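You operate a simulated robot arm through the tools that you are given. There is no shell and no other tool. Be economical: measure what you need, move in short steps, check, and stop when the job is done.

Carry out the task below with a simulated robot arm. There is one attempt and no reset: what you move stays moved.

TASK
Press the green and blue blocks down into their marked gaps.
Fine: each in the gap with its colour; slide the yellow bridge over them last.
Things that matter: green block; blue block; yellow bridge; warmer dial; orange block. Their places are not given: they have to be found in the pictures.

It is judged by the outcome, as a careful person would: the job done as asked, and still so three seconds after it is handed in. It fails if anything else is knocked over, pushed out of place, dropped, spilled or broken.

THE ROBOT
A 6-joint arm with a two-finger parallel gripper, fixed in place. Base frame: the origin is at the foot of the arm, x ahead of it, y to its left, z up. Lengths are in mm, angles in rad, forces in N, time in s.
With the tool pointing down near the work surface it reaches from about 240 to 640 mm from the base axis. Its first joint turns from -1.152 to 1.152 rad. Payload 2.7 kg.
Tool frame: the origin (TCP) lies between the finger pads and is the grasp point; the fingertips stand 23 mm ahead of it; z points along the fingers, y is the line along which they close. The gripper opens to 94 mm. The fingers are 38 mm wide and 10 mm thick; the gripper's body (54 by 96 mm) begins 39 mm behind the TCP.
Orientation is told as [roll, pitch, yaw] about the base's x, y, z axes, in that order, counted from this pose: with the fingers straight down and closing along the base's y, the tool's x points along the base's -x, its y along +y and its z along -z.

THE INTERFACE
- The arm moves only by the tool apply_moves. Its argument "commands" is a list of rows, each a list of 7 numbers: the shift along the tool's x, y, z in mm, then the turn, a rotation vector about the tool's x, y, z in rad, then the finger opening in mm, from 0 to 94. In form: [[dx, dy, dz, ax, ay, az, jaw], ...]. A call has 1 to 20 rows; each row shifts and turns the commanded pose from where the row before left it, along the tool's axes as they then stand. A row lasts 0.2 s, in which the tool goes at most 50 mm and 0.15 rad; a call with a longer step from one row to the next is refused whole, and so is a gripper value outside its range. A pose out of reach is approached as far as the arm can. The call stops where the force on the tool passes 70 N (or 10 N more than at its start, if that is more) or the arm is blocked; 0.2 s more then pass. The fingers move at their own pace (about 45 mm/s each) and stop on an object; they squeeze with about 36 N. The grip force told is the motor's: it shows also when the fingers shut on nothing. Time passes only in rows, and 0.2 s behind the last, so rows that do not move let the fingers close. It gives the time, the measured TCP pose, the force on the tool (base axes), the opening and the grip force at its end, in the units of the frame above (readings bear some noise).
- Cameras (640 x 400 px; columns grow to the right, rows downward): "scene" is fixed at [91.4, -431.7, 1415.1]; the picture's right is [0.69, -0.72, 0.00], its down [-0.41, -0.40, -0.82] and it looks along [0.59, 0.57, -0.57] (base axes); focal length 359 px, centre (320, 200). "wrist" rides on the gripper at [-39, 0, -44] in the tool frame; the picture's right is [0.00, -1.00, 0.00], its down [0.97, 0.00, -0.24] and it looks along [0.24, 0.00, 0.97] (tool axes); focal length 218 px, centre (320, 200).
- get_image(camera): a new picture of that camera. No time passes.
- probe_pixels(camera, pixels): for up to 12 pixels [column, row] of the newest picture of that camera ("zoom" is the newest enlarged one), the place [x, y, z] in the base frame of the surface seen there, good to about 2 mm, but the place of the scene camera against the robot may be out by one fixed shift of up to 18 mm in any direction. No time passes.
- enlarge(camera, box): a new picture of the part [left, top, right, bottom] of that camera's present view, enlarged. No time passes.
- job_done(): hands the job in; it is judged then, once.

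Work in short steps. Measure before you move; look again where a grasp or a placing could have gone wrong, and mend it. You have 80 turns and 46 pictures in all, the two below and enlarged ones among them. Open the gripper and draw the arm clear of the work before you hand the job in, unless the task says otherwise; then end with one line.

The tools are called after "Emit:" as a command line: name --pt "numbers of a row" for each row, then --argument value for the rest, lists and objects as JSON in quotes. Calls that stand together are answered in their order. apply_moves: Moves the arm, as the interface text tells. Its arguments: {"type":"object","properties":{"commands":{"type":"array","items":{"type":"array","items":{"type":"number"}}}},"required":["commands"]} The other tools are called the same way: get_image (camera) takes a picture; probe_pixels (camera, pixels) gives the place of the surface under pixels of a picture; enlarge (camera, box) takes an enlarged picture of a part of a camera's view; job_done () hands the job in.

At the start:

```text
time: 0.0
eef_pos: [334.6, 63.0, 1122.4]
tool_rot: [0.0, -0.001, -0.001]
force: [-0.3, 0.0, -0.1]
gripper_width: 94.2
gripper_force: 0.1
```

scene: 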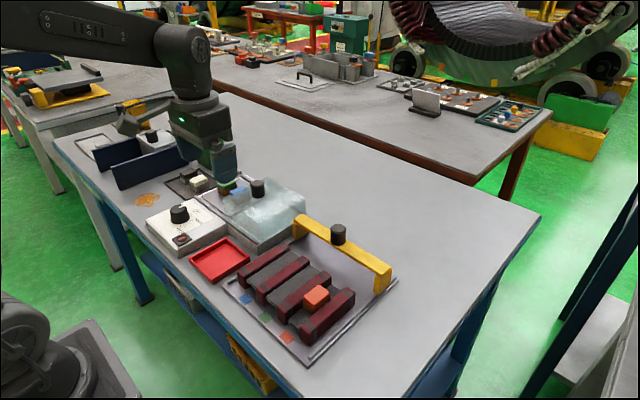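
wrist: 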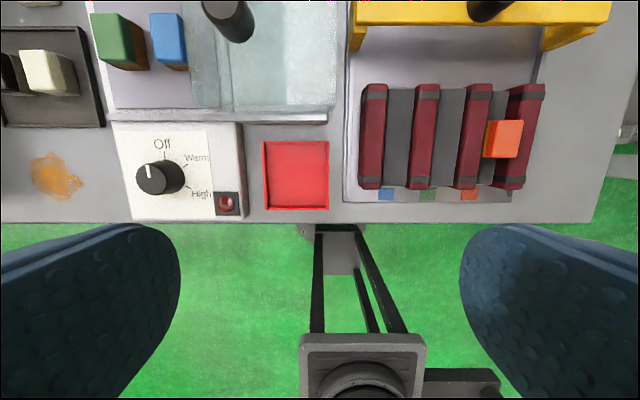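

The wrist view shows green and blue blocks at about (120,40) and (168,40), partly near a translucent cover, and a rack with marked gaps at right. I enlarge both views for details.

Emit:
enlarge --camera "scene" --box '[140, 150, 300, 250]'

Emit:
enlarge --camera "scene" --box '[220, 200, 412, 370]'

Emit:
probe_pixels --camera "wrist" --pixels '[[114, 35], [168, 30], [158, 175], [300, 180], [503, 138], [398, 140], [450, 140], [372, 140], [425, 140], [470, 140], [518, 160], [290, 60]]'

```text
4.00 times, centred on (220, 200) of scene
```

zoom: 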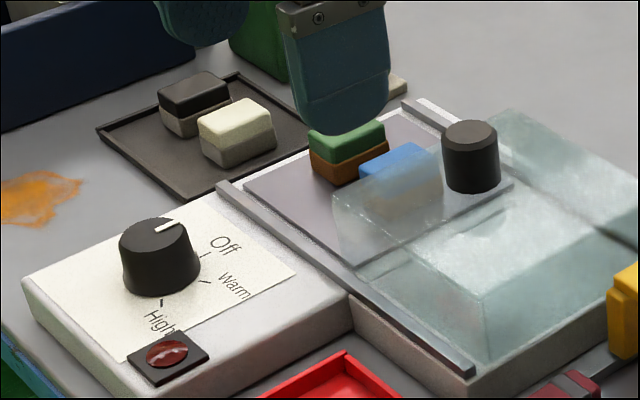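

```text
2.35 times, centred on (316, 285) of scene
```

zoom: 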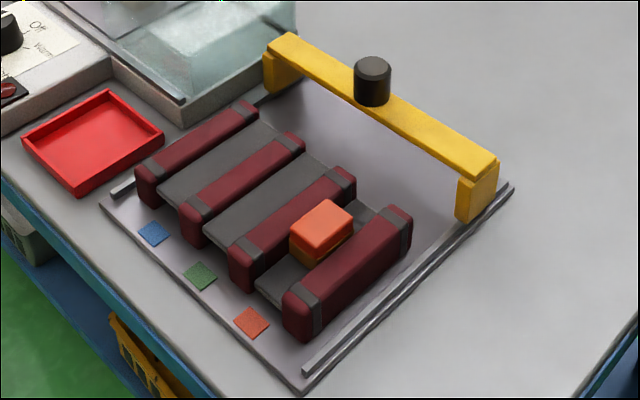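

```text
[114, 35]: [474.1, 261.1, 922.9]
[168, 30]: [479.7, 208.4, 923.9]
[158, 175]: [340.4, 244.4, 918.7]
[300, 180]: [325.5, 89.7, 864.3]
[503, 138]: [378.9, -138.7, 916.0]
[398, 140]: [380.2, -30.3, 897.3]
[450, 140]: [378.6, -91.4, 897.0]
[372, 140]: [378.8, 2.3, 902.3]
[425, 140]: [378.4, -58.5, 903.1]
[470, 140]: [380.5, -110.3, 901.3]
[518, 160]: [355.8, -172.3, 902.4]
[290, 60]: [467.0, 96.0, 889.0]
```

Blocks sit on a warming plate, partially under a glass cover. I move the wrist camera over the rack to look closer.

Emit:
apply_moves --pt "-10 -35 5 0 0 0 94" --pt "-10 -35 10 0 0 0 94" --pt "-10 -35 10 0 0 0 94" --pt "-10 -38 10 0 0 0 94" --pt "0 0 0 0 0 0 94"

Emit:
get_image --camera "wrist"

Emit:
enlarge --camera "scene" --box '[260, 240, 380, 340]'

```text
time: 1.2
eef_pos: [373.3, -80.8, 1087.0]
tool_rot: [0.001, 0.001, 0.0]
force: [0.4, -0.5, 0.5]
gripper_width: 93.9
gripper_force: 0.1
```

```text
41 pictures are left
```

wrist: 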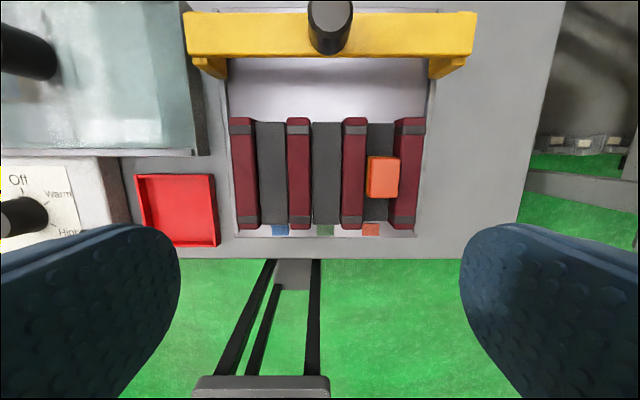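

```text
4.00 times, centred on (320, 290) of scene
```

zoom: 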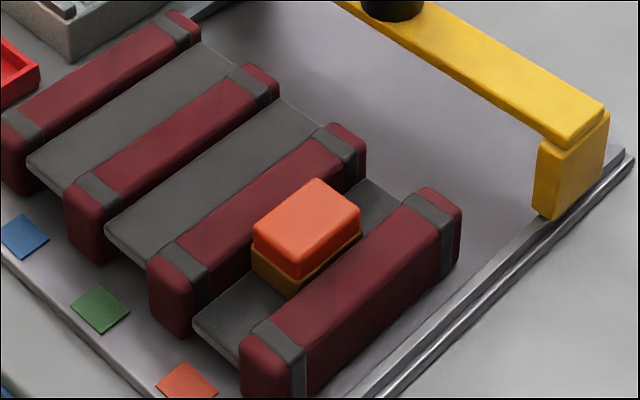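

The orange block already sits in the third gap. I measure ribs, pads, block, and bridge.

Emit:
enlarge --camera "wrist" --box '[180, 0, 480, 250]'

Emit:
probe_pixels --camera "wrist" --pixels '[[244, 175], [271, 175], [298, 175], [326, 175], [353, 175], [383, 175], [407, 175], [383, 210], [260, 40], [320, 90], [440, 235], [330, 10]]'

Emit:
probe_pixels --camera "wrist" --pixels '[[257, 175], [260, 175], [284, 175], [288, 175], [309, 175], [314, 175], [339, 175], [343, 175], [364, 170], [369, 175], [397, 175], [401, 190]]'

```text
1.60 times, centred on (330, 125) of wrist
```

zoom: 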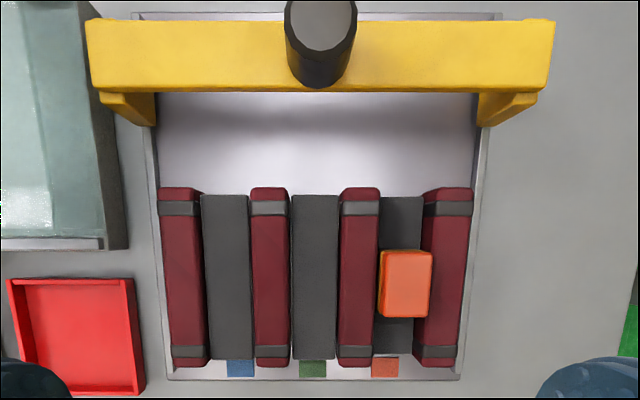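

```text
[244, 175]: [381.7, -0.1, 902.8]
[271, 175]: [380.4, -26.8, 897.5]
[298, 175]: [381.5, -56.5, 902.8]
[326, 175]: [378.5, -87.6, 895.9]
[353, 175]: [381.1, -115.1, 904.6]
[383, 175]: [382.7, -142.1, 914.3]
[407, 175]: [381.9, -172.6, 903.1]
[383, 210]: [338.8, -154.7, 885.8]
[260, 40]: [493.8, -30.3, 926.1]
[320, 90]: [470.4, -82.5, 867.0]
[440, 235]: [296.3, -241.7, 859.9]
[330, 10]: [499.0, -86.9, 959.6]
```

```text
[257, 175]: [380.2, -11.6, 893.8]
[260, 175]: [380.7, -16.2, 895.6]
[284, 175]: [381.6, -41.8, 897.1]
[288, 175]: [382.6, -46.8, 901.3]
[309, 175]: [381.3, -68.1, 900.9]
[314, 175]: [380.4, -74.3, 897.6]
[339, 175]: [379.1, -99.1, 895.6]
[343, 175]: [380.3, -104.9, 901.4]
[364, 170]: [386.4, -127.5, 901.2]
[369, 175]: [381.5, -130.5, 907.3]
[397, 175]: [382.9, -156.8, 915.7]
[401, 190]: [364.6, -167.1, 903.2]
```

Gap 3's pad is ~10 mm lower (886 vs 896) under the orange block, so pads sink under pressing. Now I go look at the blocks and the warmer.

Emit:
apply_moves --pt "0 50 -5 0 0 0 94" --pt "0 50 0 0 0 0 94" --pt "0 50 0 0 0 0 94" --pt "0 50 0 0 0 0 94" --pt "-30 50 0 0 0 0 94" --pt "-40 35 0 0 0 0 94" --pt "0 0 0 0 0 0 94"

Emit:
get_image --camera "wrist"

Emit:
get_image --camera "scene"

```text
refused: row 1 steps farther than a row can; nothing moved
```

```text
38 pictures are left
```

wrist: 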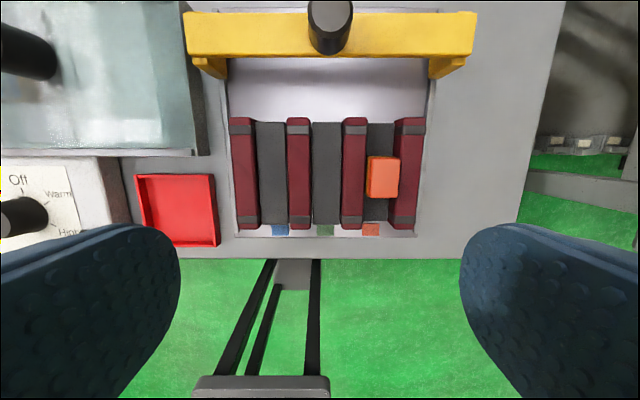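

```text
37 pictures are left
```

scene: 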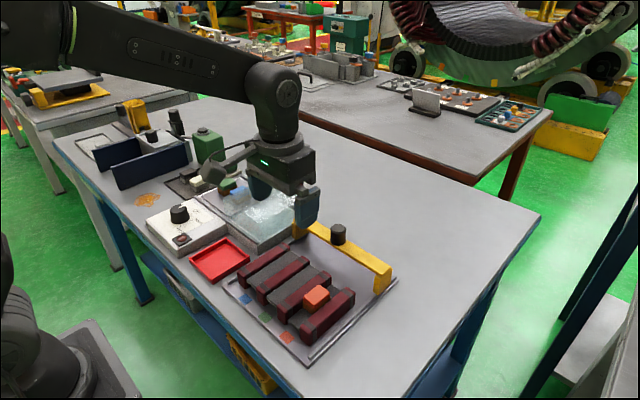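

The move was refused for too long a step; I repeat it with smaller steps.

Emit:
apply_moves --pt "0 40 -5 0 0 0 94" --pt "0 45 0 0 0 0 94" --pt "0 45 0 0 0 0 94" --pt "0 45 0 0 0 0 94" --pt "-20 42 0 0 0 0 94" --pt "-20 42 0 0 0 0 94" --pt "-10 40 0 0 0 0 94" --pt "0 0 0 0 0 0 94"

Emit:
get_image --camera "wrist"

```text
time: 3.0
eef_pos: [422.8, 218.9, 1092.4]
tool_rot: [0.0, 0.0, 0.001]
force: [-0.1, -0.8, 0.2]
gripper_width: 94.1
gripper_force: 0.1
```

```text
36 pictures are left
```

wrist: 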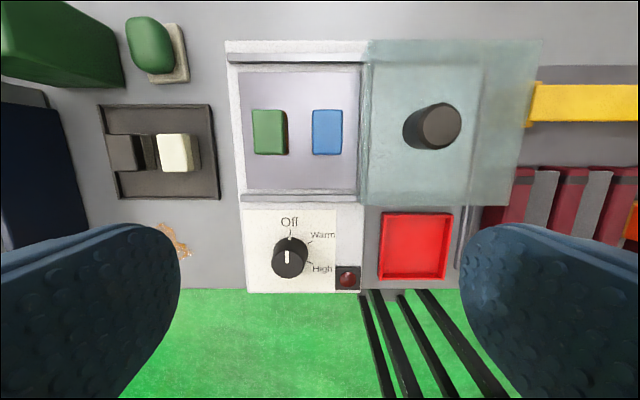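

Both blocks are uncovered on the plate; the cover edge is at about col 362. I measure.

Emit:
enlarge --camera "wrist" --box '[220, 40, 400, 300]'

Emit:
probe_pixels --camera "wrist" --pixels '[[267, 132], [328, 132], [300, 132], [267, 175], [252, 132], [280, 132], [313, 132], [342, 132], [328, 112], [328, 150], [355, 60], [375, 132]]'

Emit:
probe_pixels --camera "wrist" --pixels '[[366, 132], [362, 60], [420, 185], [430, 120], [267, 112], [267, 152], [289, 257], [205, 255], [175, 150], [125, 150], [286, 140], [330, 198]]'

```text
1.54 times, centred on (310, 170) of wrist
```

zoom: 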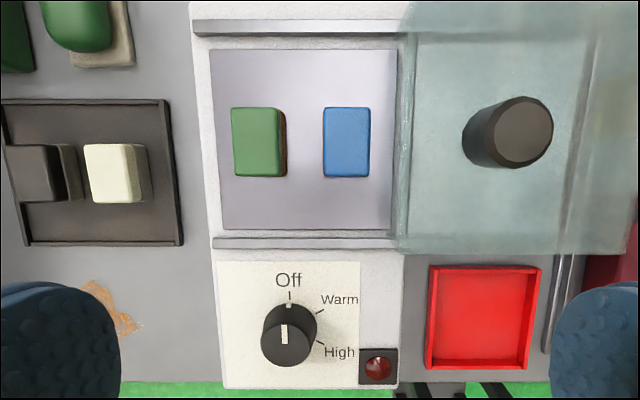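

```text
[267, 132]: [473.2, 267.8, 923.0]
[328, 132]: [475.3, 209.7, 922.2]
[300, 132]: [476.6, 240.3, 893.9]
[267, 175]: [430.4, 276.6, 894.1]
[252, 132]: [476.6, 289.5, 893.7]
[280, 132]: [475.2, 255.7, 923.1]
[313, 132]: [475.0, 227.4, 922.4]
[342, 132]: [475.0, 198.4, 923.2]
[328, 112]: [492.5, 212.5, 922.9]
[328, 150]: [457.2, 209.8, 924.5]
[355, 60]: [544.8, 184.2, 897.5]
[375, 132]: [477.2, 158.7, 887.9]
```

```text
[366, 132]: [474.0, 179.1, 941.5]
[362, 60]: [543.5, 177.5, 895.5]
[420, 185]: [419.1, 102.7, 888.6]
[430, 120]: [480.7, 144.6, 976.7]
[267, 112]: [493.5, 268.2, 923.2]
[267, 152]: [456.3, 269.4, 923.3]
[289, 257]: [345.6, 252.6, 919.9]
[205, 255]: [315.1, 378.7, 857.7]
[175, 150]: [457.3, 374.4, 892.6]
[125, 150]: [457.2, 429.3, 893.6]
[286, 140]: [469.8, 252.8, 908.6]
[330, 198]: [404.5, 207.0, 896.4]
```

Blue block: centre ≈ (475.5, 212), top 923, base 894, 28×44. The cover wall is at y≈179, so I will grip along x (turn −90°), and descend partway above it.

Emit:
apply_moves --pt "-26 -3 20 0 0 -0.1428 94" --pt "0 0 0 0 0 -0.1428 94" --pt "0 0 0 0 0 -0.1428 94" --pt "0 0 0 0 0 -0.1428 94" --pt "0 0 0 0 0 -0.1428 94" --pt "0 0 0 0 0 -0.1428 94" --pt "0 0 0 0 0 -0.1428 94" --pt "0 0 0 0 0 -0.1428 94" --pt "0 0 0 0 0 -0.1428 94" --pt "0 0 0 0 0 -0.1428 94" --pt "0 0 0 0 0 -0.1428 94" --pt "0 0 0 0 0 0 94"

Emit:
get_image --camera "wrist"

```text
time: 5.6
eef_pos: [450.3, 216.1, 1072.4]
tool_rot: [0.0, -0.001, 1.572]
force: [0.3, 0.7, -0.2]
gripper_width: 93.9
gripper_force: 0.0
```

```text
34 pictures are left
```

wrist: 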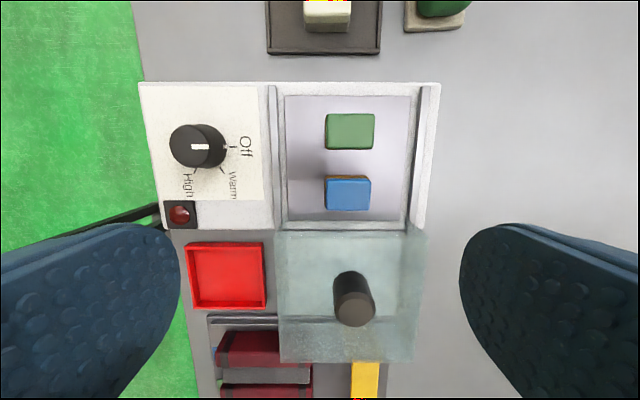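

Yaw is now 90°. I re-measure the blue block's edges and the cover edge height.

Emit:
enlarge --camera "wrist" --box '[270, 90, 430, 250]'

Emit:
probe_pixels --camera "wrist" --pixels '[[329, 195], [368, 195], [348, 180], [348, 208], [349, 195], [350, 132], [328, 130], [372, 130], [350, 116], [350, 145], [349, 240], [349, 228]]'

```text
2.50 times, centred on (350, 170) of wrist
```

zoom: 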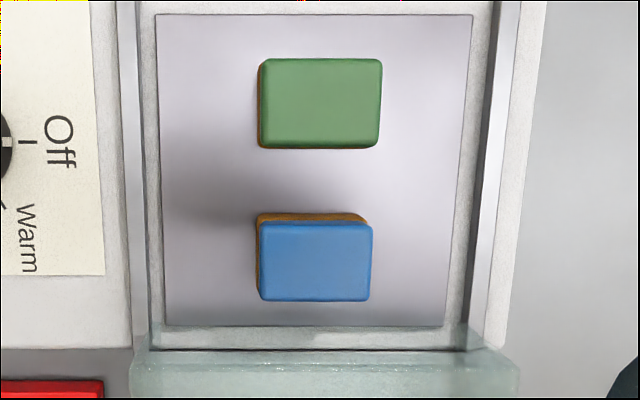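

```text
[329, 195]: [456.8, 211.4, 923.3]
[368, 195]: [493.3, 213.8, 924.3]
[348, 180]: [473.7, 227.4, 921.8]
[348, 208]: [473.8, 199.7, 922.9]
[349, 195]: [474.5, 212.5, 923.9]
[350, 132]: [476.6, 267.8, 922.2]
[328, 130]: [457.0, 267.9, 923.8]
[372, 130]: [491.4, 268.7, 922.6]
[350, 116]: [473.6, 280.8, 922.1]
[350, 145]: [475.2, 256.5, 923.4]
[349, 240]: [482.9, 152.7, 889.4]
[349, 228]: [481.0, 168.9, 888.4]
```

Blue centre ≈ (475.8, 212). I descend to TCP z≈927 (tips 10 mm above its base) and close.

Emit:
apply_moves --pt "4 -25.5 35 0 0 0 80" --pt "0 0 40 0 0 0 70" --pt "0 0 30 0 0 0 65" --pt "0 0 20 0 0 0 65" --pt "0 0 20.5 0 0 0 65" --pt "0 0 0 0 0 0 65"

Emit:
get_image --camera "wrist"

```text
time: 7.0
eef_pos: [473.0, 211.9, 927.3]
tool_rot: [0.001, 0.001, 1.571]
force: [-0.5, 0.1, -0.5]
gripper_width: 65.3
gripper_force: 0.1
```

```text
32 pictures are left
```

wrist: 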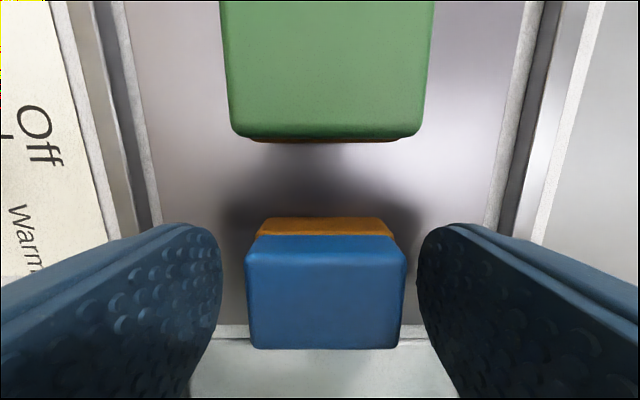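

Blue is centred at col 325 vs fingers' 320; a 2 mm shift, then close.

Emit:
apply_moves --pt "0 -2.5 0 0 0 0 65" --pt "0 0 0 0 0 0 50" --pt "0 0 0 0 0 0 38" --pt "0 0 0 0 0 0 34" --pt "0 0 0 0 0 0 34" --pt "0 0 0 0 0 0 34"

```text
time: 8.4
eef_pos: [477.5, 212.7, 926.7]
tool_rot: [-0.001, 0.001, 1.571]
force: [0.3, -0.6, 2.1]
gripper_width: 41.2
gripper_force: 35.5
```

Gripped (41.2 mm, 35 N). Lift straight up and look.

Emit:
apply_moves --pt "0 0 -15 0 0 0 34" --pt "0 0 -30 0 0 0 34" --pt "0 0 -40 0 0 0 34" --pt "0 0 -40 0 0 0 34" --pt "0 0 0 0 0 0 34"

Emit:
get_image --camera "wrist"

```text
time: 9.6
eef_pos: [476.2, 212.3, 1051.8]
tool_rot: [0.0, 0.001, 1.571]
force: [0.0, 0.5, -0.1]
gripper_width: 41.0
gripper_force: 35.6
```

```text
31 pictures are left
```

wrist: 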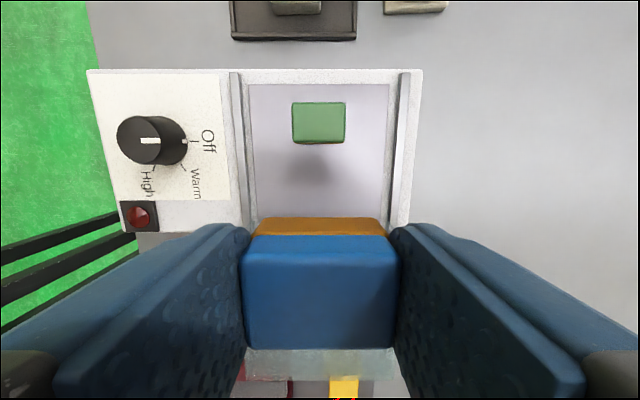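

Blue held straight. Carry it above gap 1 (x≈380, y≈−29.5).

Emit:
probe_pixels --camera "wrist" --pixels '[[320, 245], [320, 292], [320, 340], [255, 292], [385, 292]]'

Emit:
apply_moves --pt "40 16 0 0 0 0 34" --pt "40 16 0 0 0 0 34" --pt "40 16 0 0 0 0 34" --pt "40 16 0 0 0 0 34" --pt "40 16 0 0 0 0 34" --pt "42 16 0 0 0 0 34" --pt "0 0 40 0 0 0 34" --pt "0 0 20 0 0 0 34" --pt "0 0 0 0 0 0 34"

Emit:
get_image --camera "wrist"

Emit:
enlarge --camera "scene" --box '[230, 200, 390, 350]'

```text
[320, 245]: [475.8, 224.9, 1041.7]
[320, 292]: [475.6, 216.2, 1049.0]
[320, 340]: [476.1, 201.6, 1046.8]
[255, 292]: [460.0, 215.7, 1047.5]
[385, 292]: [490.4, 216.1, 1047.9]
```

```text
time: 11.6
eef_pos: [381.2, -31.3, 990.3]
tool_rot: [0.0, 0.002, 1.57]
force: [0.9, 0.2, -0.5]
gripper_width: 41.3
gripper_force: 35.9
```

```text
30 pictures are left
```

wrist: 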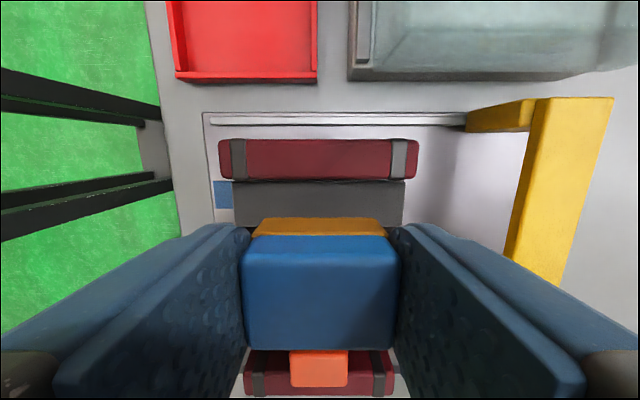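

```text
2.67 times, centred on (310, 275) of scene
```

zoom: 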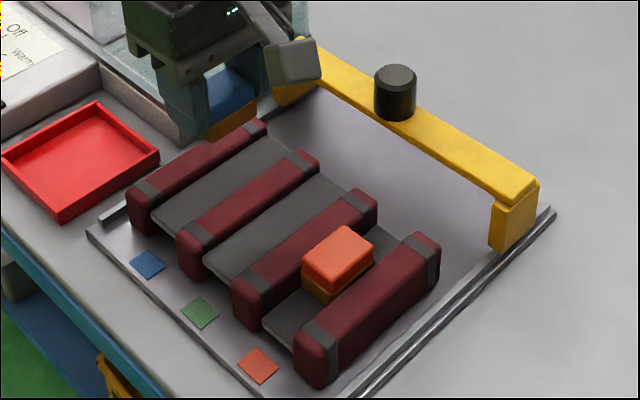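

Rib 1's inner edge is at y≈−11 and rib 2's at ≈−47, so gap centre y≈−29. I shift 2 mm and lower to the pad.

Emit:
apply_moves --pt "-2.3 0 20 0 0 0 34" --pt "0 0 20 0 0 0 34" --pt "0 0 10 0 0 0 34" --pt "0 0 5 0 0 0 34" --pt "0 0 3 0 0 0 34" --pt "0 0 0 0 0 0 34"

Emit:
get_image --camera "wrist"

```text
time: 13.0
eef_pos: [382.1, -27.0, 932.4]
tool_rot: [-0.001, -0.001, 1.571]
force: [0.4, -0.2, -0.7]
gripper_width: 41.0
gripper_force: 36.3
```

```text
28 pictures are left
```

wrist: 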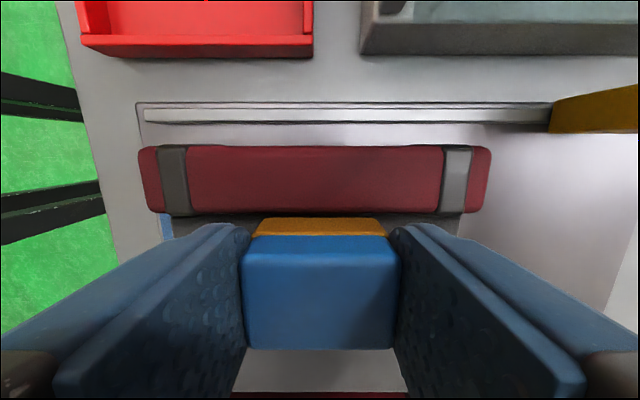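

No contact yet at z=932. y is −27, so I correct 1.5 mm toward −y and lower to contact.

Emit:
apply_moves --pt "1.5 0 0 0 0 0 34" --pt "0 0 1.5 0 0 0 34" --pt "0 0 1.5 0 0 0 34" --pt "0 0 1 0 0 0 34" --pt "0 0 0 0 0 0 34"

```text
time: 14.2
eef_pos: [382.6, -28.4, 928.6]
tool_rot: [-0.003, 0.002, 1.571]
force: [0.6, 1.0, 2.5]
gripper_width: 41.5
gripper_force: 36.2
```

Light contact (2.5 N). I release, rise and look.

Emit:
apply_moves --pt "0 0 0.5 0 0 0 34" --pt "0 0 0 0 0 0 48" --pt "0 0 0 0 0 0 56" --pt "0 0 0 0 0 0 60" --pt "0 0 -20 0 0 0 60" --pt "0 0 -30 0 0 0 60" --pt "0 0 0 0 0 0 60"

Emit:
get_image --camera "wrist"

Emit:
enlarge --camera "scene" --box '[230, 220, 370, 340]'

```text
time: 15.8
eef_pos: [382.2, -29.9, 979.3]
tool_rot: [-0.001, 0.002, 1.574]
force: [0.2, 0.8, -0.8]
gripper_width: 60.3
gripper_force: 0.1
```

```text
27 pictures are left
```

wrist: 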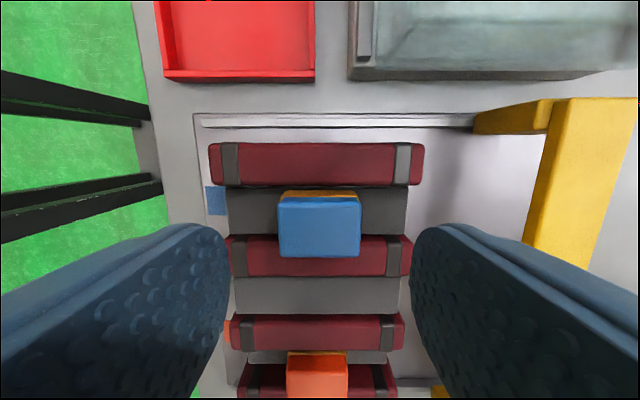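

```text
3.33 times, centred on (300, 280) of scene
```

zoom: 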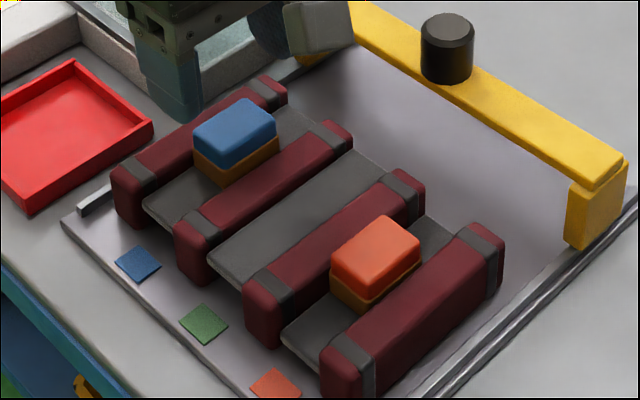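

Blue stands level in gap 1. I close the fingers and press on its top in small steps.

Emit:
apply_moves --pt "0 0 0 0 0 0 30" --pt "0 0 0 0 0 0 0" --pt "0 0 5 0 0 0 0" --pt "0 0 10 0 0 0 0" --pt "0 0 10 0 0 0 0" --pt "0 0 4 0 0 0 0" --pt "0 0 2 0 0 0 0" --pt "0 0 2 0 0 0 0"

```text
time: 17.6
eef_pos: [380.4, -29.4, 945.2]
tool_rot: [-0.002, 0.001, 1.571]
force: [-1.5, 1.7, 4.7]
gripper_width: 0.0
gripper_force: 35.6
```

Emit:
apply_moves --pt "0 0 2 0 0 0 0" --pt "0 0 2 0 0 0 0" --pt "0 0 0 0 0 0 0"

```text
time: 18.4
eef_pos: [381.8, -29.3, 940.6]
tool_rot: [0.0, 0.0, 1.57]
force: [0.7, 2.3, 3.9]
gripper_width: 0.1
gripper_force: 36.3
```

Sinking with only ~4 N. Continue.

Emit:
apply_moves --pt "0 0 1.5 0 0 0 0" --pt "0 0 1.5 0 0 0 0" --pt "0 0 0 0 0 0 0"

Emit:
get_image --camera "wrist"

```text
time: 19.2
eef_pos: [382.2, -30.0, 939.1]
tool_rot: [-0.001, 0.0, 1.57]
force: [-1.1, -0.8, 11.7]
gripper_width: 0.2
gripper_force: 35.9
```

```text
25 pictures are left
```

wrist: 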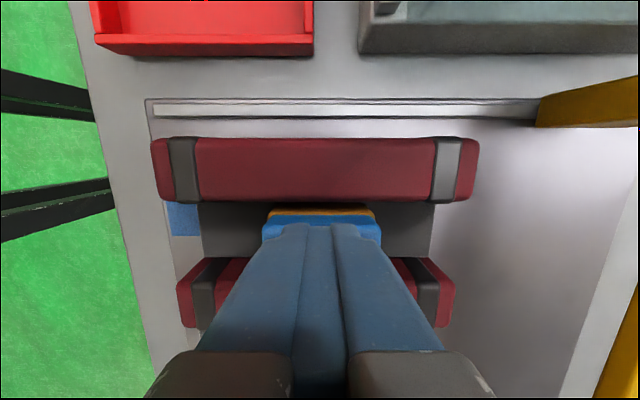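

Force now rises (11.7 N): bottoming near top z≈916. A bit more, then lift off and check whether it stays.

Emit:
apply_moves --pt "0 0 1.5 0 0 0 0" --pt "0 0 1.5 0 0 0 0" --pt "0 0 0 0 0 0 0"

Emit:
apply_moves --pt "0 0 -4 0 0 0 0" --pt "0 0 -20 0 0 0 0" --pt "0 0 -30 0 0 0 0" --pt "0 0 0 0 0 0 40" --pt "0 0 0 0 0 0 80"

Emit:
get_image --camera "wrist"

Emit:
enlarge --camera "scene" --box '[230, 220, 370, 340]'

Emit:
probe_pixels --camera "wrist" --pixels '[[320, 215], [320, 235], [245, 215], [390, 215], [315, 375], [310, 250], [250, 290]]'

```text
time: 20.0
eef_pos: [382.2, -29.0, 938.0]
tool_rot: [-0.006, 0.0, 1.572]
force: [-15.4, -4.5, 50.9]
gripper_width: 0.0
gripper_force: 36.0
```

```text
time: 21.2
eef_pos: [382.3, -29.3, 991.2]
tool_rot: [0.0, -0.001, 1.572]
force: [-0.6, 0.0, 0.5]
gripper_width: 49.6
gripper_force: 0.0
```

```text
24 pictures are left
```

wrist: 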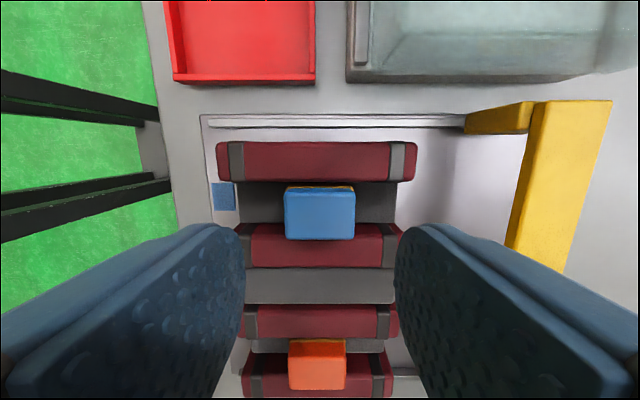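

```text
3.33 times, centred on (300, 280) of scene
```

zoom: 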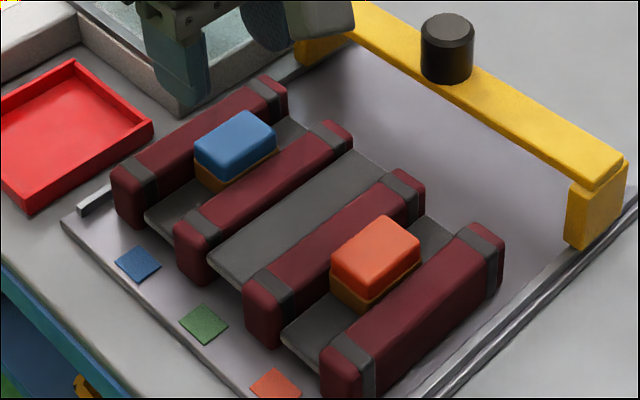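

```text
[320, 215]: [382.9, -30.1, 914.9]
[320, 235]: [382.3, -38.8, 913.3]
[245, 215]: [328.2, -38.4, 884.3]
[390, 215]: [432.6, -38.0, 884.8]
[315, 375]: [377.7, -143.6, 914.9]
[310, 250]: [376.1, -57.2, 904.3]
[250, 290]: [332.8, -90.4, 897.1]
```

Blue stays pressed (top 914.9, same as orange). Now fetch green at ≈(476, 268).

Emit:
apply_moves --pt "0 0 -35 0 0 0 80" --pt "0 0 -35 0 0 0 80" --pt "-40 -13 0 0 0 0 80" --pt "-40 -13 0 0 0 0 80" --pt "-40 -13 0 0 0 0 70" --pt "-40 -13 0 0 0 0 65" --pt "-40 -13 0 0 0 0 65" --pt "-40 -13 0 0 0 0 65" --pt "-40 -12 0 0 0 0 65" --pt "-17 -4 20 0 0 0 65" --pt "0 0 40 0 0 0 65" --pt "0 0 30 0 0 0 65" --pt "0 0 0 0 0 0 65"

Emit:
get_image --camera "wrist"

```text
time: 24.0
eef_pos: [476.2, 267.2, 970.0]
tool_rot: [0.0, 0.0, 1.571]
force: [-0.7, 0.3, -0.2]
gripper_width: 65.2
gripper_force: 0.0
```

```text
22 pictures are left
```

wrist: 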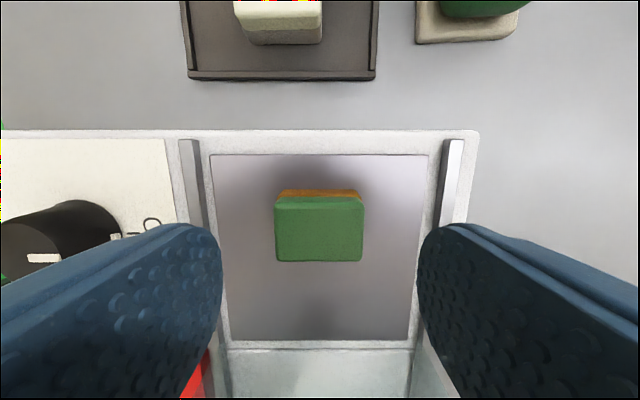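

Centred. Descend, close and lift.

Emit:
apply_moves --pt "-1 0 23 0 0 0 65" --pt "0 0 20 0 0 0 65" --pt "0 0 0 0 0 0 65" --pt "0 0 0 0 0 0 50" --pt "0 0 0 0 0 0 38" --pt "0 0 0 0 0 0 34" --pt "0 0 0 0 0 0 34" --pt "0 0 0 0 0 0 34"

Emit:
apply_moves --pt "0 0 -15 0 0 0 34" --pt "0 0 -30 0 0 0 34" --pt "0 0 -40 0 0 0 34" --pt "0 0 -40 0 0 0 34" --pt "0 0 0 0 0 0 34"

Emit:
get_image --camera "wrist"

Emit:
probe_pixels --camera "wrist" --pixels '[[320, 225], [320, 240], [320, 260], [320, 300], [320, 335]]'

```text
time: 25.8
eef_pos: [475.1, 269.6, 928.7]
tool_rot: [0.0, 0.0, 1.57]
force: [-0.3, 0.2, 0.0]
gripper_width: 41.1
gripper_force: 36.3
```

```text
time: 27.0
eef_pos: [474.7, 269.3, 1052.3]
tool_rot: [-0.001, 0.0, 1.571]
force: [-0.8, 1.2, -1.2]
gripper_width: 41.2
gripper_force: 35.6
```

```text
21 pictures are left
```

wrist: 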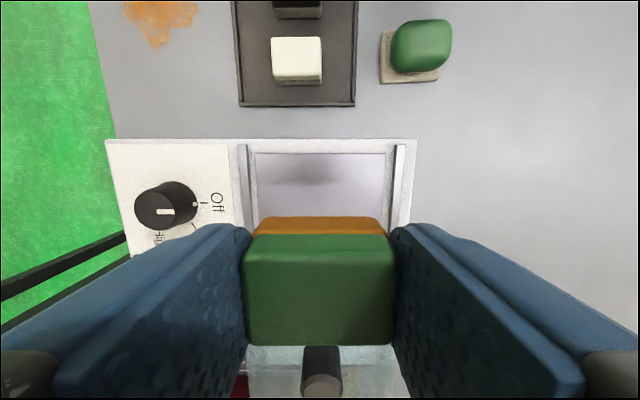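

```text
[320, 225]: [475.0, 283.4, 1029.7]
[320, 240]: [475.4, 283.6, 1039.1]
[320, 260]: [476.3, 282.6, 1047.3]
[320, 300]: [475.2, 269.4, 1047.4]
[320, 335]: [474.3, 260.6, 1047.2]
```

Green held straight. Carry it above gap 2 (382, −86.6).

Emit:
apply_moves --pt "39.5 10.3 0 0 0 0 34" --pt "39.5 10.3 0 0 0 0 34" --pt "39.5 10.3 0 0 0 0 34" --pt "39.5 10.3 0 0 0 0 34" --pt "39.5 10.3 0 0 0 0 34" --pt "39.5 10.3 0 0 0 0 34" --pt "39.5 10.3 0 0 0 0 34" --pt "39.5 10.3 0 0 0 0 34" --pt "39.5 10.3 0 0 0 0 34" --pt "0 0 40 0 0 0 34" --pt "0 0 40 0 0 0 34" --pt "0 0 20 0 0 0 34" --pt "0 0 0 0 0 0 34"

Emit:
get_image --camera "wrist"

Emit:
enlarge --camera "scene" --box '[230, 220, 370, 340]'

```text
time: 29.8
eef_pos: [383.3, -87.4, 949.8]
tool_rot: [-0.001, 0.001, 1.57]
force: [-0.6, -0.2, -0.5]
gripper_width: 41.1
gripper_force: 36.4
```

```text
20 pictures are left
```

wrist: 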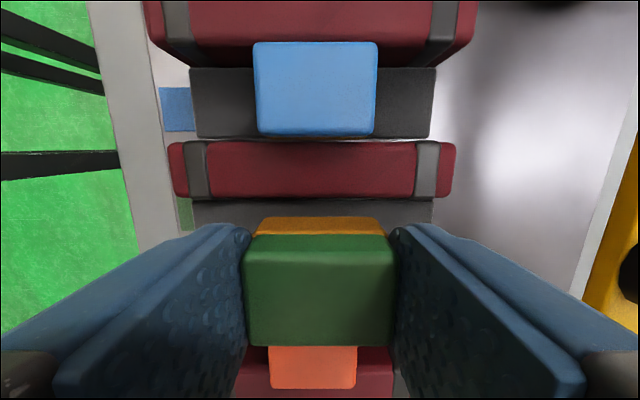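

```text
3.33 times, centred on (300, 280) of scene
```

zoom: 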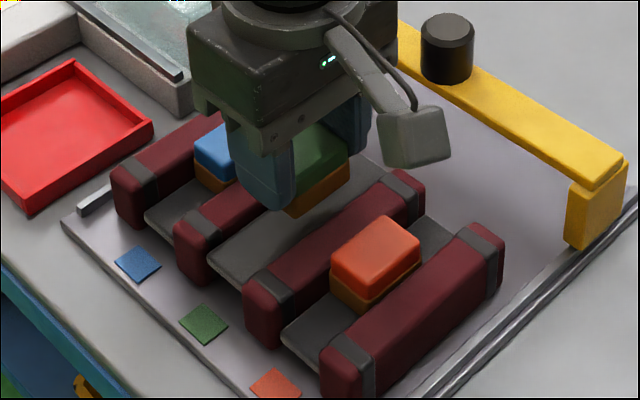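

Gap 2's near edge is at y≈−69.6, centre ≈−87; aligned. Lower to contact and release.

Emit:
apply_moves --pt "0 0 10 0 0 0 34" --pt "0 0 6 0 0 0 34" --pt "0 0 2 0 0 0 34" --pt "0 0 1.5 0 0 0 34" --pt "0 0 0 0 0 0 34"

```text
time: 31.0
eef_pos: [383.8, -86.7, 930.8]
tool_rot: [0.0, 0.0, 1.571]
force: [-0.3, 1.6, 3.8]
gripper_width: 41.3
gripper_force: 36.0
```

Emit:
apply_moves --pt "0 0 0 0 0 0 48" --pt "0 0 0 0 0 0 56" --pt "0 0 0 0 0 0 60" --pt "0 0 -20 0 0 0 60" --pt "0 0 -28 0 0 0 40" --pt "0 0 0 0 0 0 60"

Emit:
get_image --camera "wrist"

```text
time: 32.4
eef_pos: [383.7, -87.7, 979.6]
tool_rot: [-0.001, 0.0, 1.57]
force: [-0.7, -0.4, 0.8]
gripper_width: 59.8
gripper_force: 0.1
```

```text
18 pictures are left
```

wrist: 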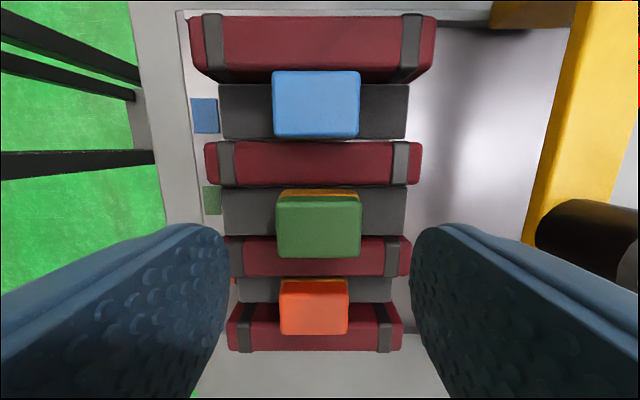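

Green is in gap 2, unpressed. Close fingers and press as before (to TCP ≈938.5).

Emit:
apply_moves --pt "0 0 0 0 0 0 30" --pt "0 0 0 0 0 0 0" --pt "0 0 5 0 0 0 0" --pt "0 0 10 0 0 0 0" --pt "0 0 10 0 0 0 0" --pt "0 0 4 0 0 0 0" --pt "0 0 2 0 0 0 0" --pt "0 0 2 0 0 0 0" --pt "0 0 2 0 0 0 0" --pt "0 0 2 0 0 0 0" --pt "0 0 2 0 0 0 0" --pt "0 0 1.5 0 0 0 0" --pt "0 0 0 0 0 0 0"

```text
time: 35.2
eef_pos: [382.9, -87.3, 939.0]
tool_rot: [0.001, -0.002, 1.571]
force: [2.2, -0.6, 4.1]
gripper_width: 0.1
gripper_force: 35.8
```

Emit:
apply_moves --pt "0 0 1 0 0 0 0" --pt "0 0 1 0 0 0 0" --pt "0 0 1 0 0 0 0" --pt "0 0 0 0 0 0 0"

Emit:
apply_moves --pt "0 0 -4 0 0 0 0" --pt "0 0 -20 0 0 0 0" --pt "0 0 -35 0 0 0 0" --pt "0 0 -35 0 0 0 0" --pt "0 0 0 0 0 0 0"

Emit:
get_image --camera "wrist"

Emit:
get_image --camera "scene"

```text
time: 36.2
eef_pos: [382.9, -87.6, 938.2]
tool_rot: [-0.002, -0.001, 1.57]
force: [-8.2, 8.5, 33.8]
gripper_width: 0.0
gripper_force: 36.0
```

```text
time: 37.4
eef_pos: [384.1, -86.8, 1032.2]
tool_rot: [-0.001, 0.001, 1.571]
force: [0.0, -0.2, 0.1]
gripper_width: 0.2
gripper_force: 36.0
```

```text
17 pictures are left
```

wrist: 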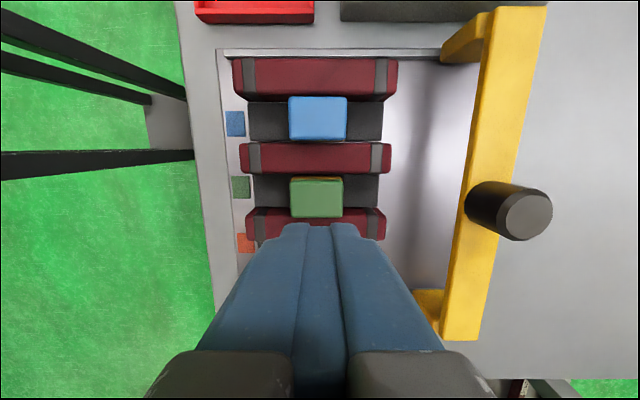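

```text
16 pictures are left
```

scene: 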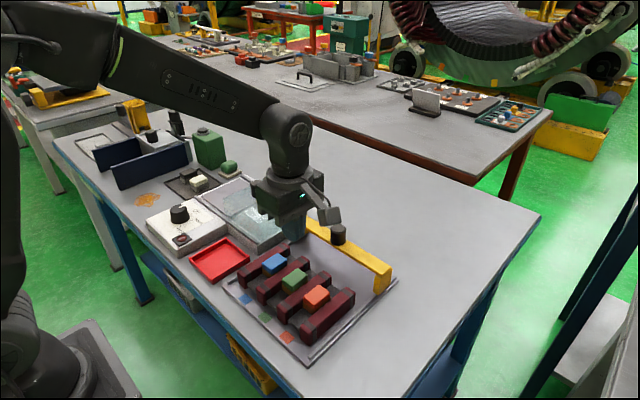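

Both look pressed. Measure block tops and the bridge's beam, underside and knob.

Emit:
probe_pixels --camera "wrist" --pixels '[[318, 118], [316, 197], [368, 195], [527, 215], [500, 205], [478, 205], [500, 60], [480, 60], [540, 60], [495, 280], [476, 280], [525, 120]]'

Emit:
enlarge --camera "scene" --box '[290, 200, 400, 300]'

```text
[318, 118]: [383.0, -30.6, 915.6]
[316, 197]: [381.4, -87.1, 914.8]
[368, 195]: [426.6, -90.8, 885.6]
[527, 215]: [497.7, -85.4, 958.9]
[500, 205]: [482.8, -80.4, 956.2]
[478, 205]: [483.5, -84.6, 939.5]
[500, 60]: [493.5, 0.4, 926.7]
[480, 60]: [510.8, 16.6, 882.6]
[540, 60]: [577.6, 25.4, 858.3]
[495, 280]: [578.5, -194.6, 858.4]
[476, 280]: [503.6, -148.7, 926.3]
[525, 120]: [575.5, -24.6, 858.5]
```

```text
4.00 times, centred on (345, 250) of scene
```

zoom: 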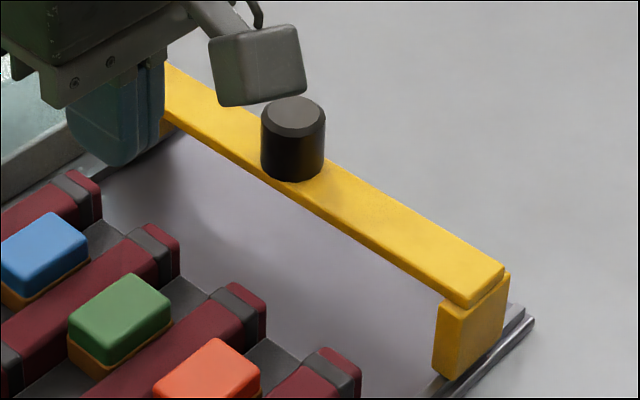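

Tops 915/915; beam top 926, knob centre ≈(498,−86), top 959. I move above the knob, open, and look.

Emit:
apply_moves --pt "0 -40 0 0 0 0 30" --pt "0 -40 0 0 0 0 60" --pt "-1 -34 0 0 0 0 70" --pt "0 0 10 0 0 0 70" --pt "0 0 0 0 0 0 70"

Emit:
get_image --camera "wrist"

```text
time: 38.6
eef_pos: [498.6, -85.4, 1020.2]
tool_rot: [0.001, 0.0, 1.572]
force: [0.6, 0.2, 0.2]
gripper_width: 70.1
gripper_force: 0.0
```

```text
14 pictures are left
```

wrist: 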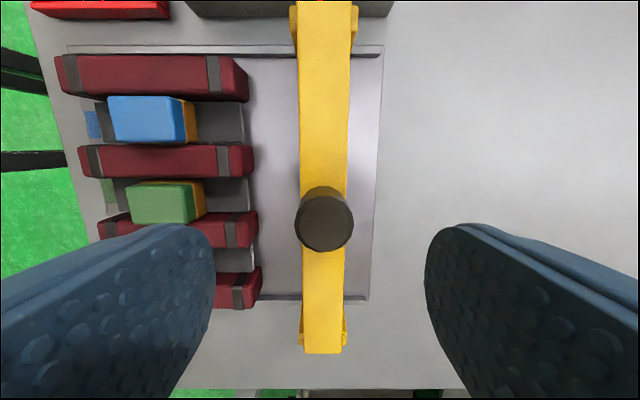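

Knob centred at col 324, row 223 → ≈(500.5, −84.5). Descend to z≈952 and close on it.

Emit:
apply_moves --pt "-1 -2 30 0 0 0 70" --pt "0 0 25 0 0 0 65" --pt "0 0 13 0 0 0 60" --pt "0 0 0 0 0 0 45" --pt "0 0 0 0 0 0 30" --pt "0 0 0 0 0 0 20" --pt "0 0 0 0 0 0 20"

```text
time: 40.2
eef_pos: [500.1, -84.9, 953.7]
tool_rot: [0.0, -0.001, 1.57]
force: [0.3, 0.3, -3.1]
gripper_width: 31.1
gripper_force: 45.1
```

Knob gripped (31 mm). Slide the bridge toward −x, first a short test.

Emit:
apply_moves --pt "0 3 0 0 0 0 20" --pt "0 5 0 0 0 0 20" --pt "0 6 0 0 0 0 20" --pt "0 6 0 0 0 0 20" --pt "0 0 0 0 0 0 20"

Emit:
get_image --camera "wrist"

Emit:
enlarge --camera "scene" --box '[230, 210, 400, 350]'

```text
time: 41.4
eef_pos: [478.3, -84.6, 954.8]
tool_rot: [-0.002, 0.003, 1.571]
force: [0.9, -12.0, 12.3]
gripper_width: 31.1
gripper_force: 45.2
```

```text
13 pictures are left
```

wrist: 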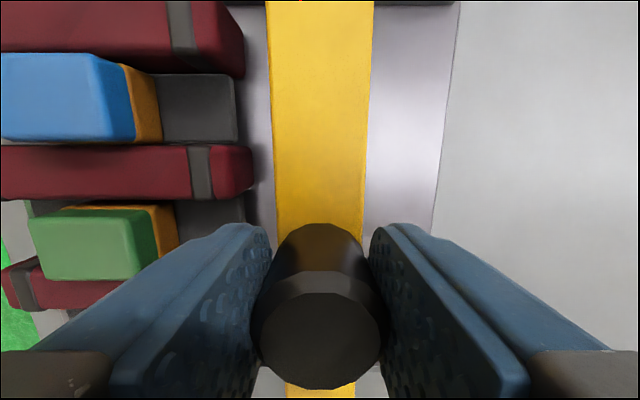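

```text
2.86 times, centred on (315, 280) of scene
```

zoom: 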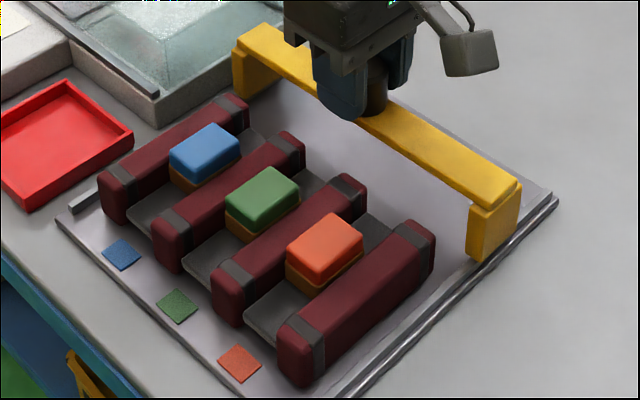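

Bridge slides level. I ease the side force a little and continue to just before the blocks (x≈424).

Emit:
apply_moves --pt "0.7 6 -0.7 0 0 0 20" --pt "0 8 0 0 0 0 20" --pt "0 8 0 0 0 0 20" --pt "0 8 0 0 0 0 20" --pt "0 8 0 0 0 0 20" --pt "0 8 0 0 0 0 20" --pt "0 6 0 0 0 0 20" --pt "0 0 0 0 0 0 20"

Emit:
enlarge --camera "scene" --box '[230, 210, 400, 350]'

```text
time: 43.2
eef_pos: [428.5, -84.0, 952.7]
tool_rot: [0.001, -0.002, 1.57]
force: [0.2, -1.4, 8.2]
gripper_width: 31.4
gripper_force: 44.8
```

```text
2.86 times, centred on (315, 280) of scene
```

zoom: 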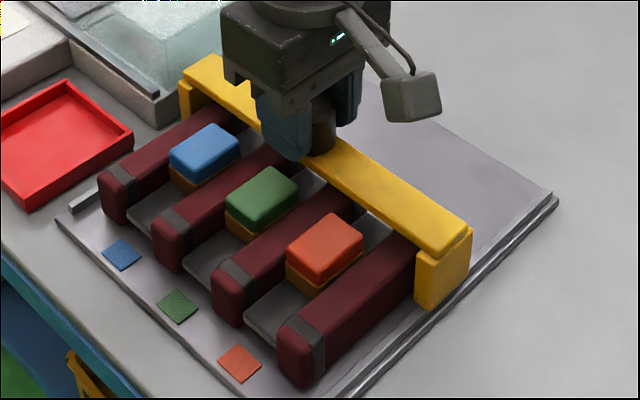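

It passes over the ribs. Continue slowly to where it meets the block edges, watching force.

Emit:
apply_moves --pt "0 4 -0.3 0 0 0 20" --pt "0 4 0 0 0 0 20" --pt "0 4 0 0 0 0 20" --pt "0 4 0 0 0 0 20" --pt "0 4 0 0 0 0 20" --pt "0 0 0 0 0 0 20"

Emit:
enlarge --camera "scene" --box '[230, 210, 400, 350]'

```text
time: 44.6
eef_pos: [406.8, -85.3, 953.9]
tool_rot: [0.0, 0.001, 1.569]
force: [0.8, -1.2, 15.0]
gripper_width: 31.2
gripper_force: 44.7
```

```text
2.86 times, centred on (315, 280) of scene
```

zoom: 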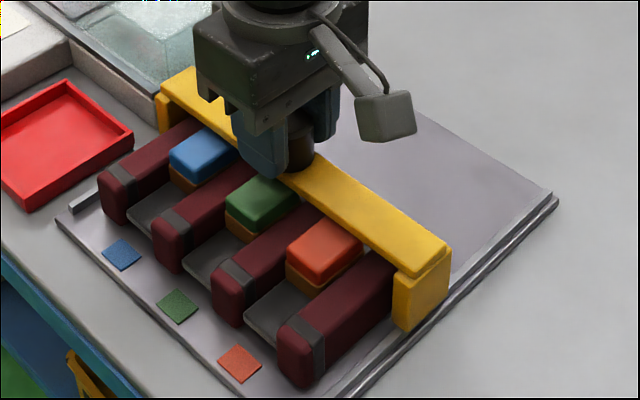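

The beam clears the blocks without moving them. Slide the last 25 mm to centre over them (x≈382).

Emit:
apply_moves --pt "0 5 -0.5 0 0 0 20" --pt "0 5 -0.3 0 0 0 20" --pt "0 5 0 0 0 0 20" --pt "0 5 0 0 0 0 20" --pt "0 4 0 0 0 0 20" --pt "0 0 0 0 0 0 20"

Emit:
enlarge --camera "scene" --box '[230, 210, 400, 350]'

```text
time: 46.0
eef_pos: [383.1, -84.2, 953.5]
tool_rot: [-0.001, 0.001, 1.57]
force: [1.9, 0.6, 0.8]
gripper_width: 31.2
gripper_force: 45.4
```

```text
2.86 times, centred on (315, 280) of scene
```

zoom: 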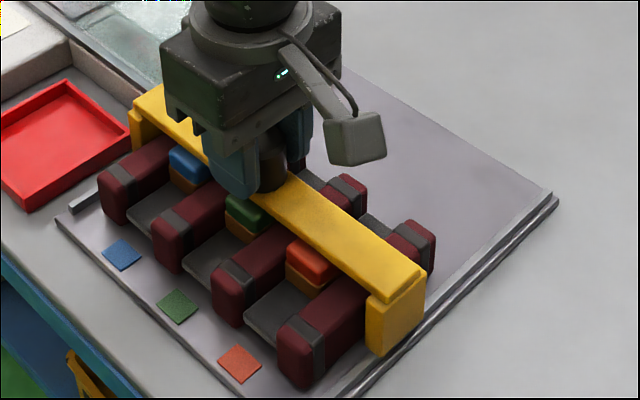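

The bridge is centred over all three blocks. Open, rise and move clear, then check.

Emit:
apply_moves --pt "0 0 0 0 0 0 40" --pt "0 0 0 0 0 0 55" --pt "0 0 0 0 0 0 65" --pt "0 0 -25 0 0 0 70" --pt "0 0 -40 0 0 0 70" --pt "0 0 -45 0 0 0 70" --pt "-40 0 -20 0 0 0 70" --pt "-40 0 -10 0 0 0 70" --pt "-40 0 0 0 0 0 70" --pt "0 0 0 0 0 0 70"

Emit:
get_image --camera "scene"

Emit:
enlarge --camera "scene" --box '[140, 170, 400, 350]'

```text
time: 48.2
eef_pos: [384.3, 34.3, 1095.0]
tool_rot: [-0.001, 0.001, 1.571]
force: [-0.5, 0.1, -0.4]
gripper_width: 69.9
gripper_force: 0.0
```

```text
8 pictures are left
```

scene: 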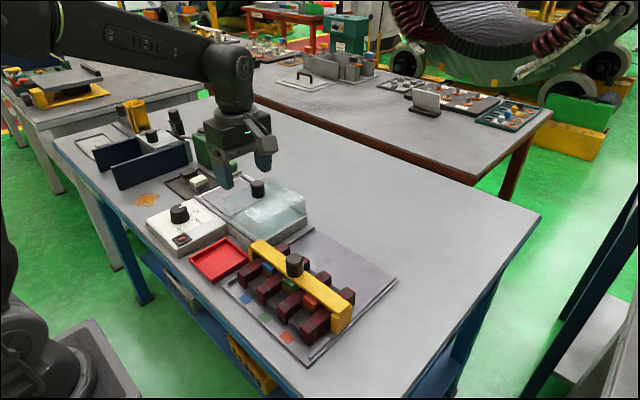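

```text
2.22 times, centred on (270, 260) of scene
```

zoom: 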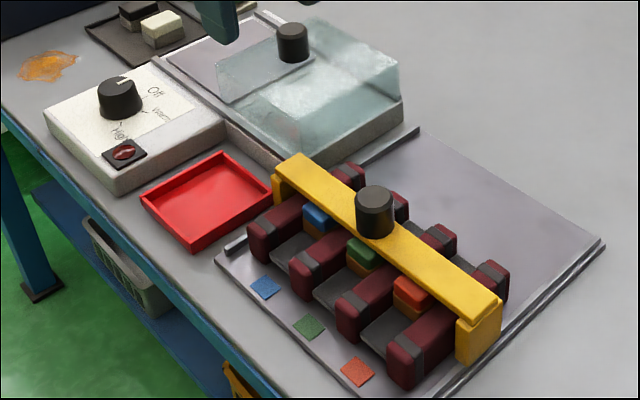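

Blue and green are down in their gaps, orange is untouched, the bridge spans all three, and the dial and cover are unchanged. The arm is clear, so I hand in.

Emit:
job_done

```text
The job is handed in.
```

The green and blue blocks are pressed into their matching gaps and the yellow bridge has been slid over them; the job is handed in.
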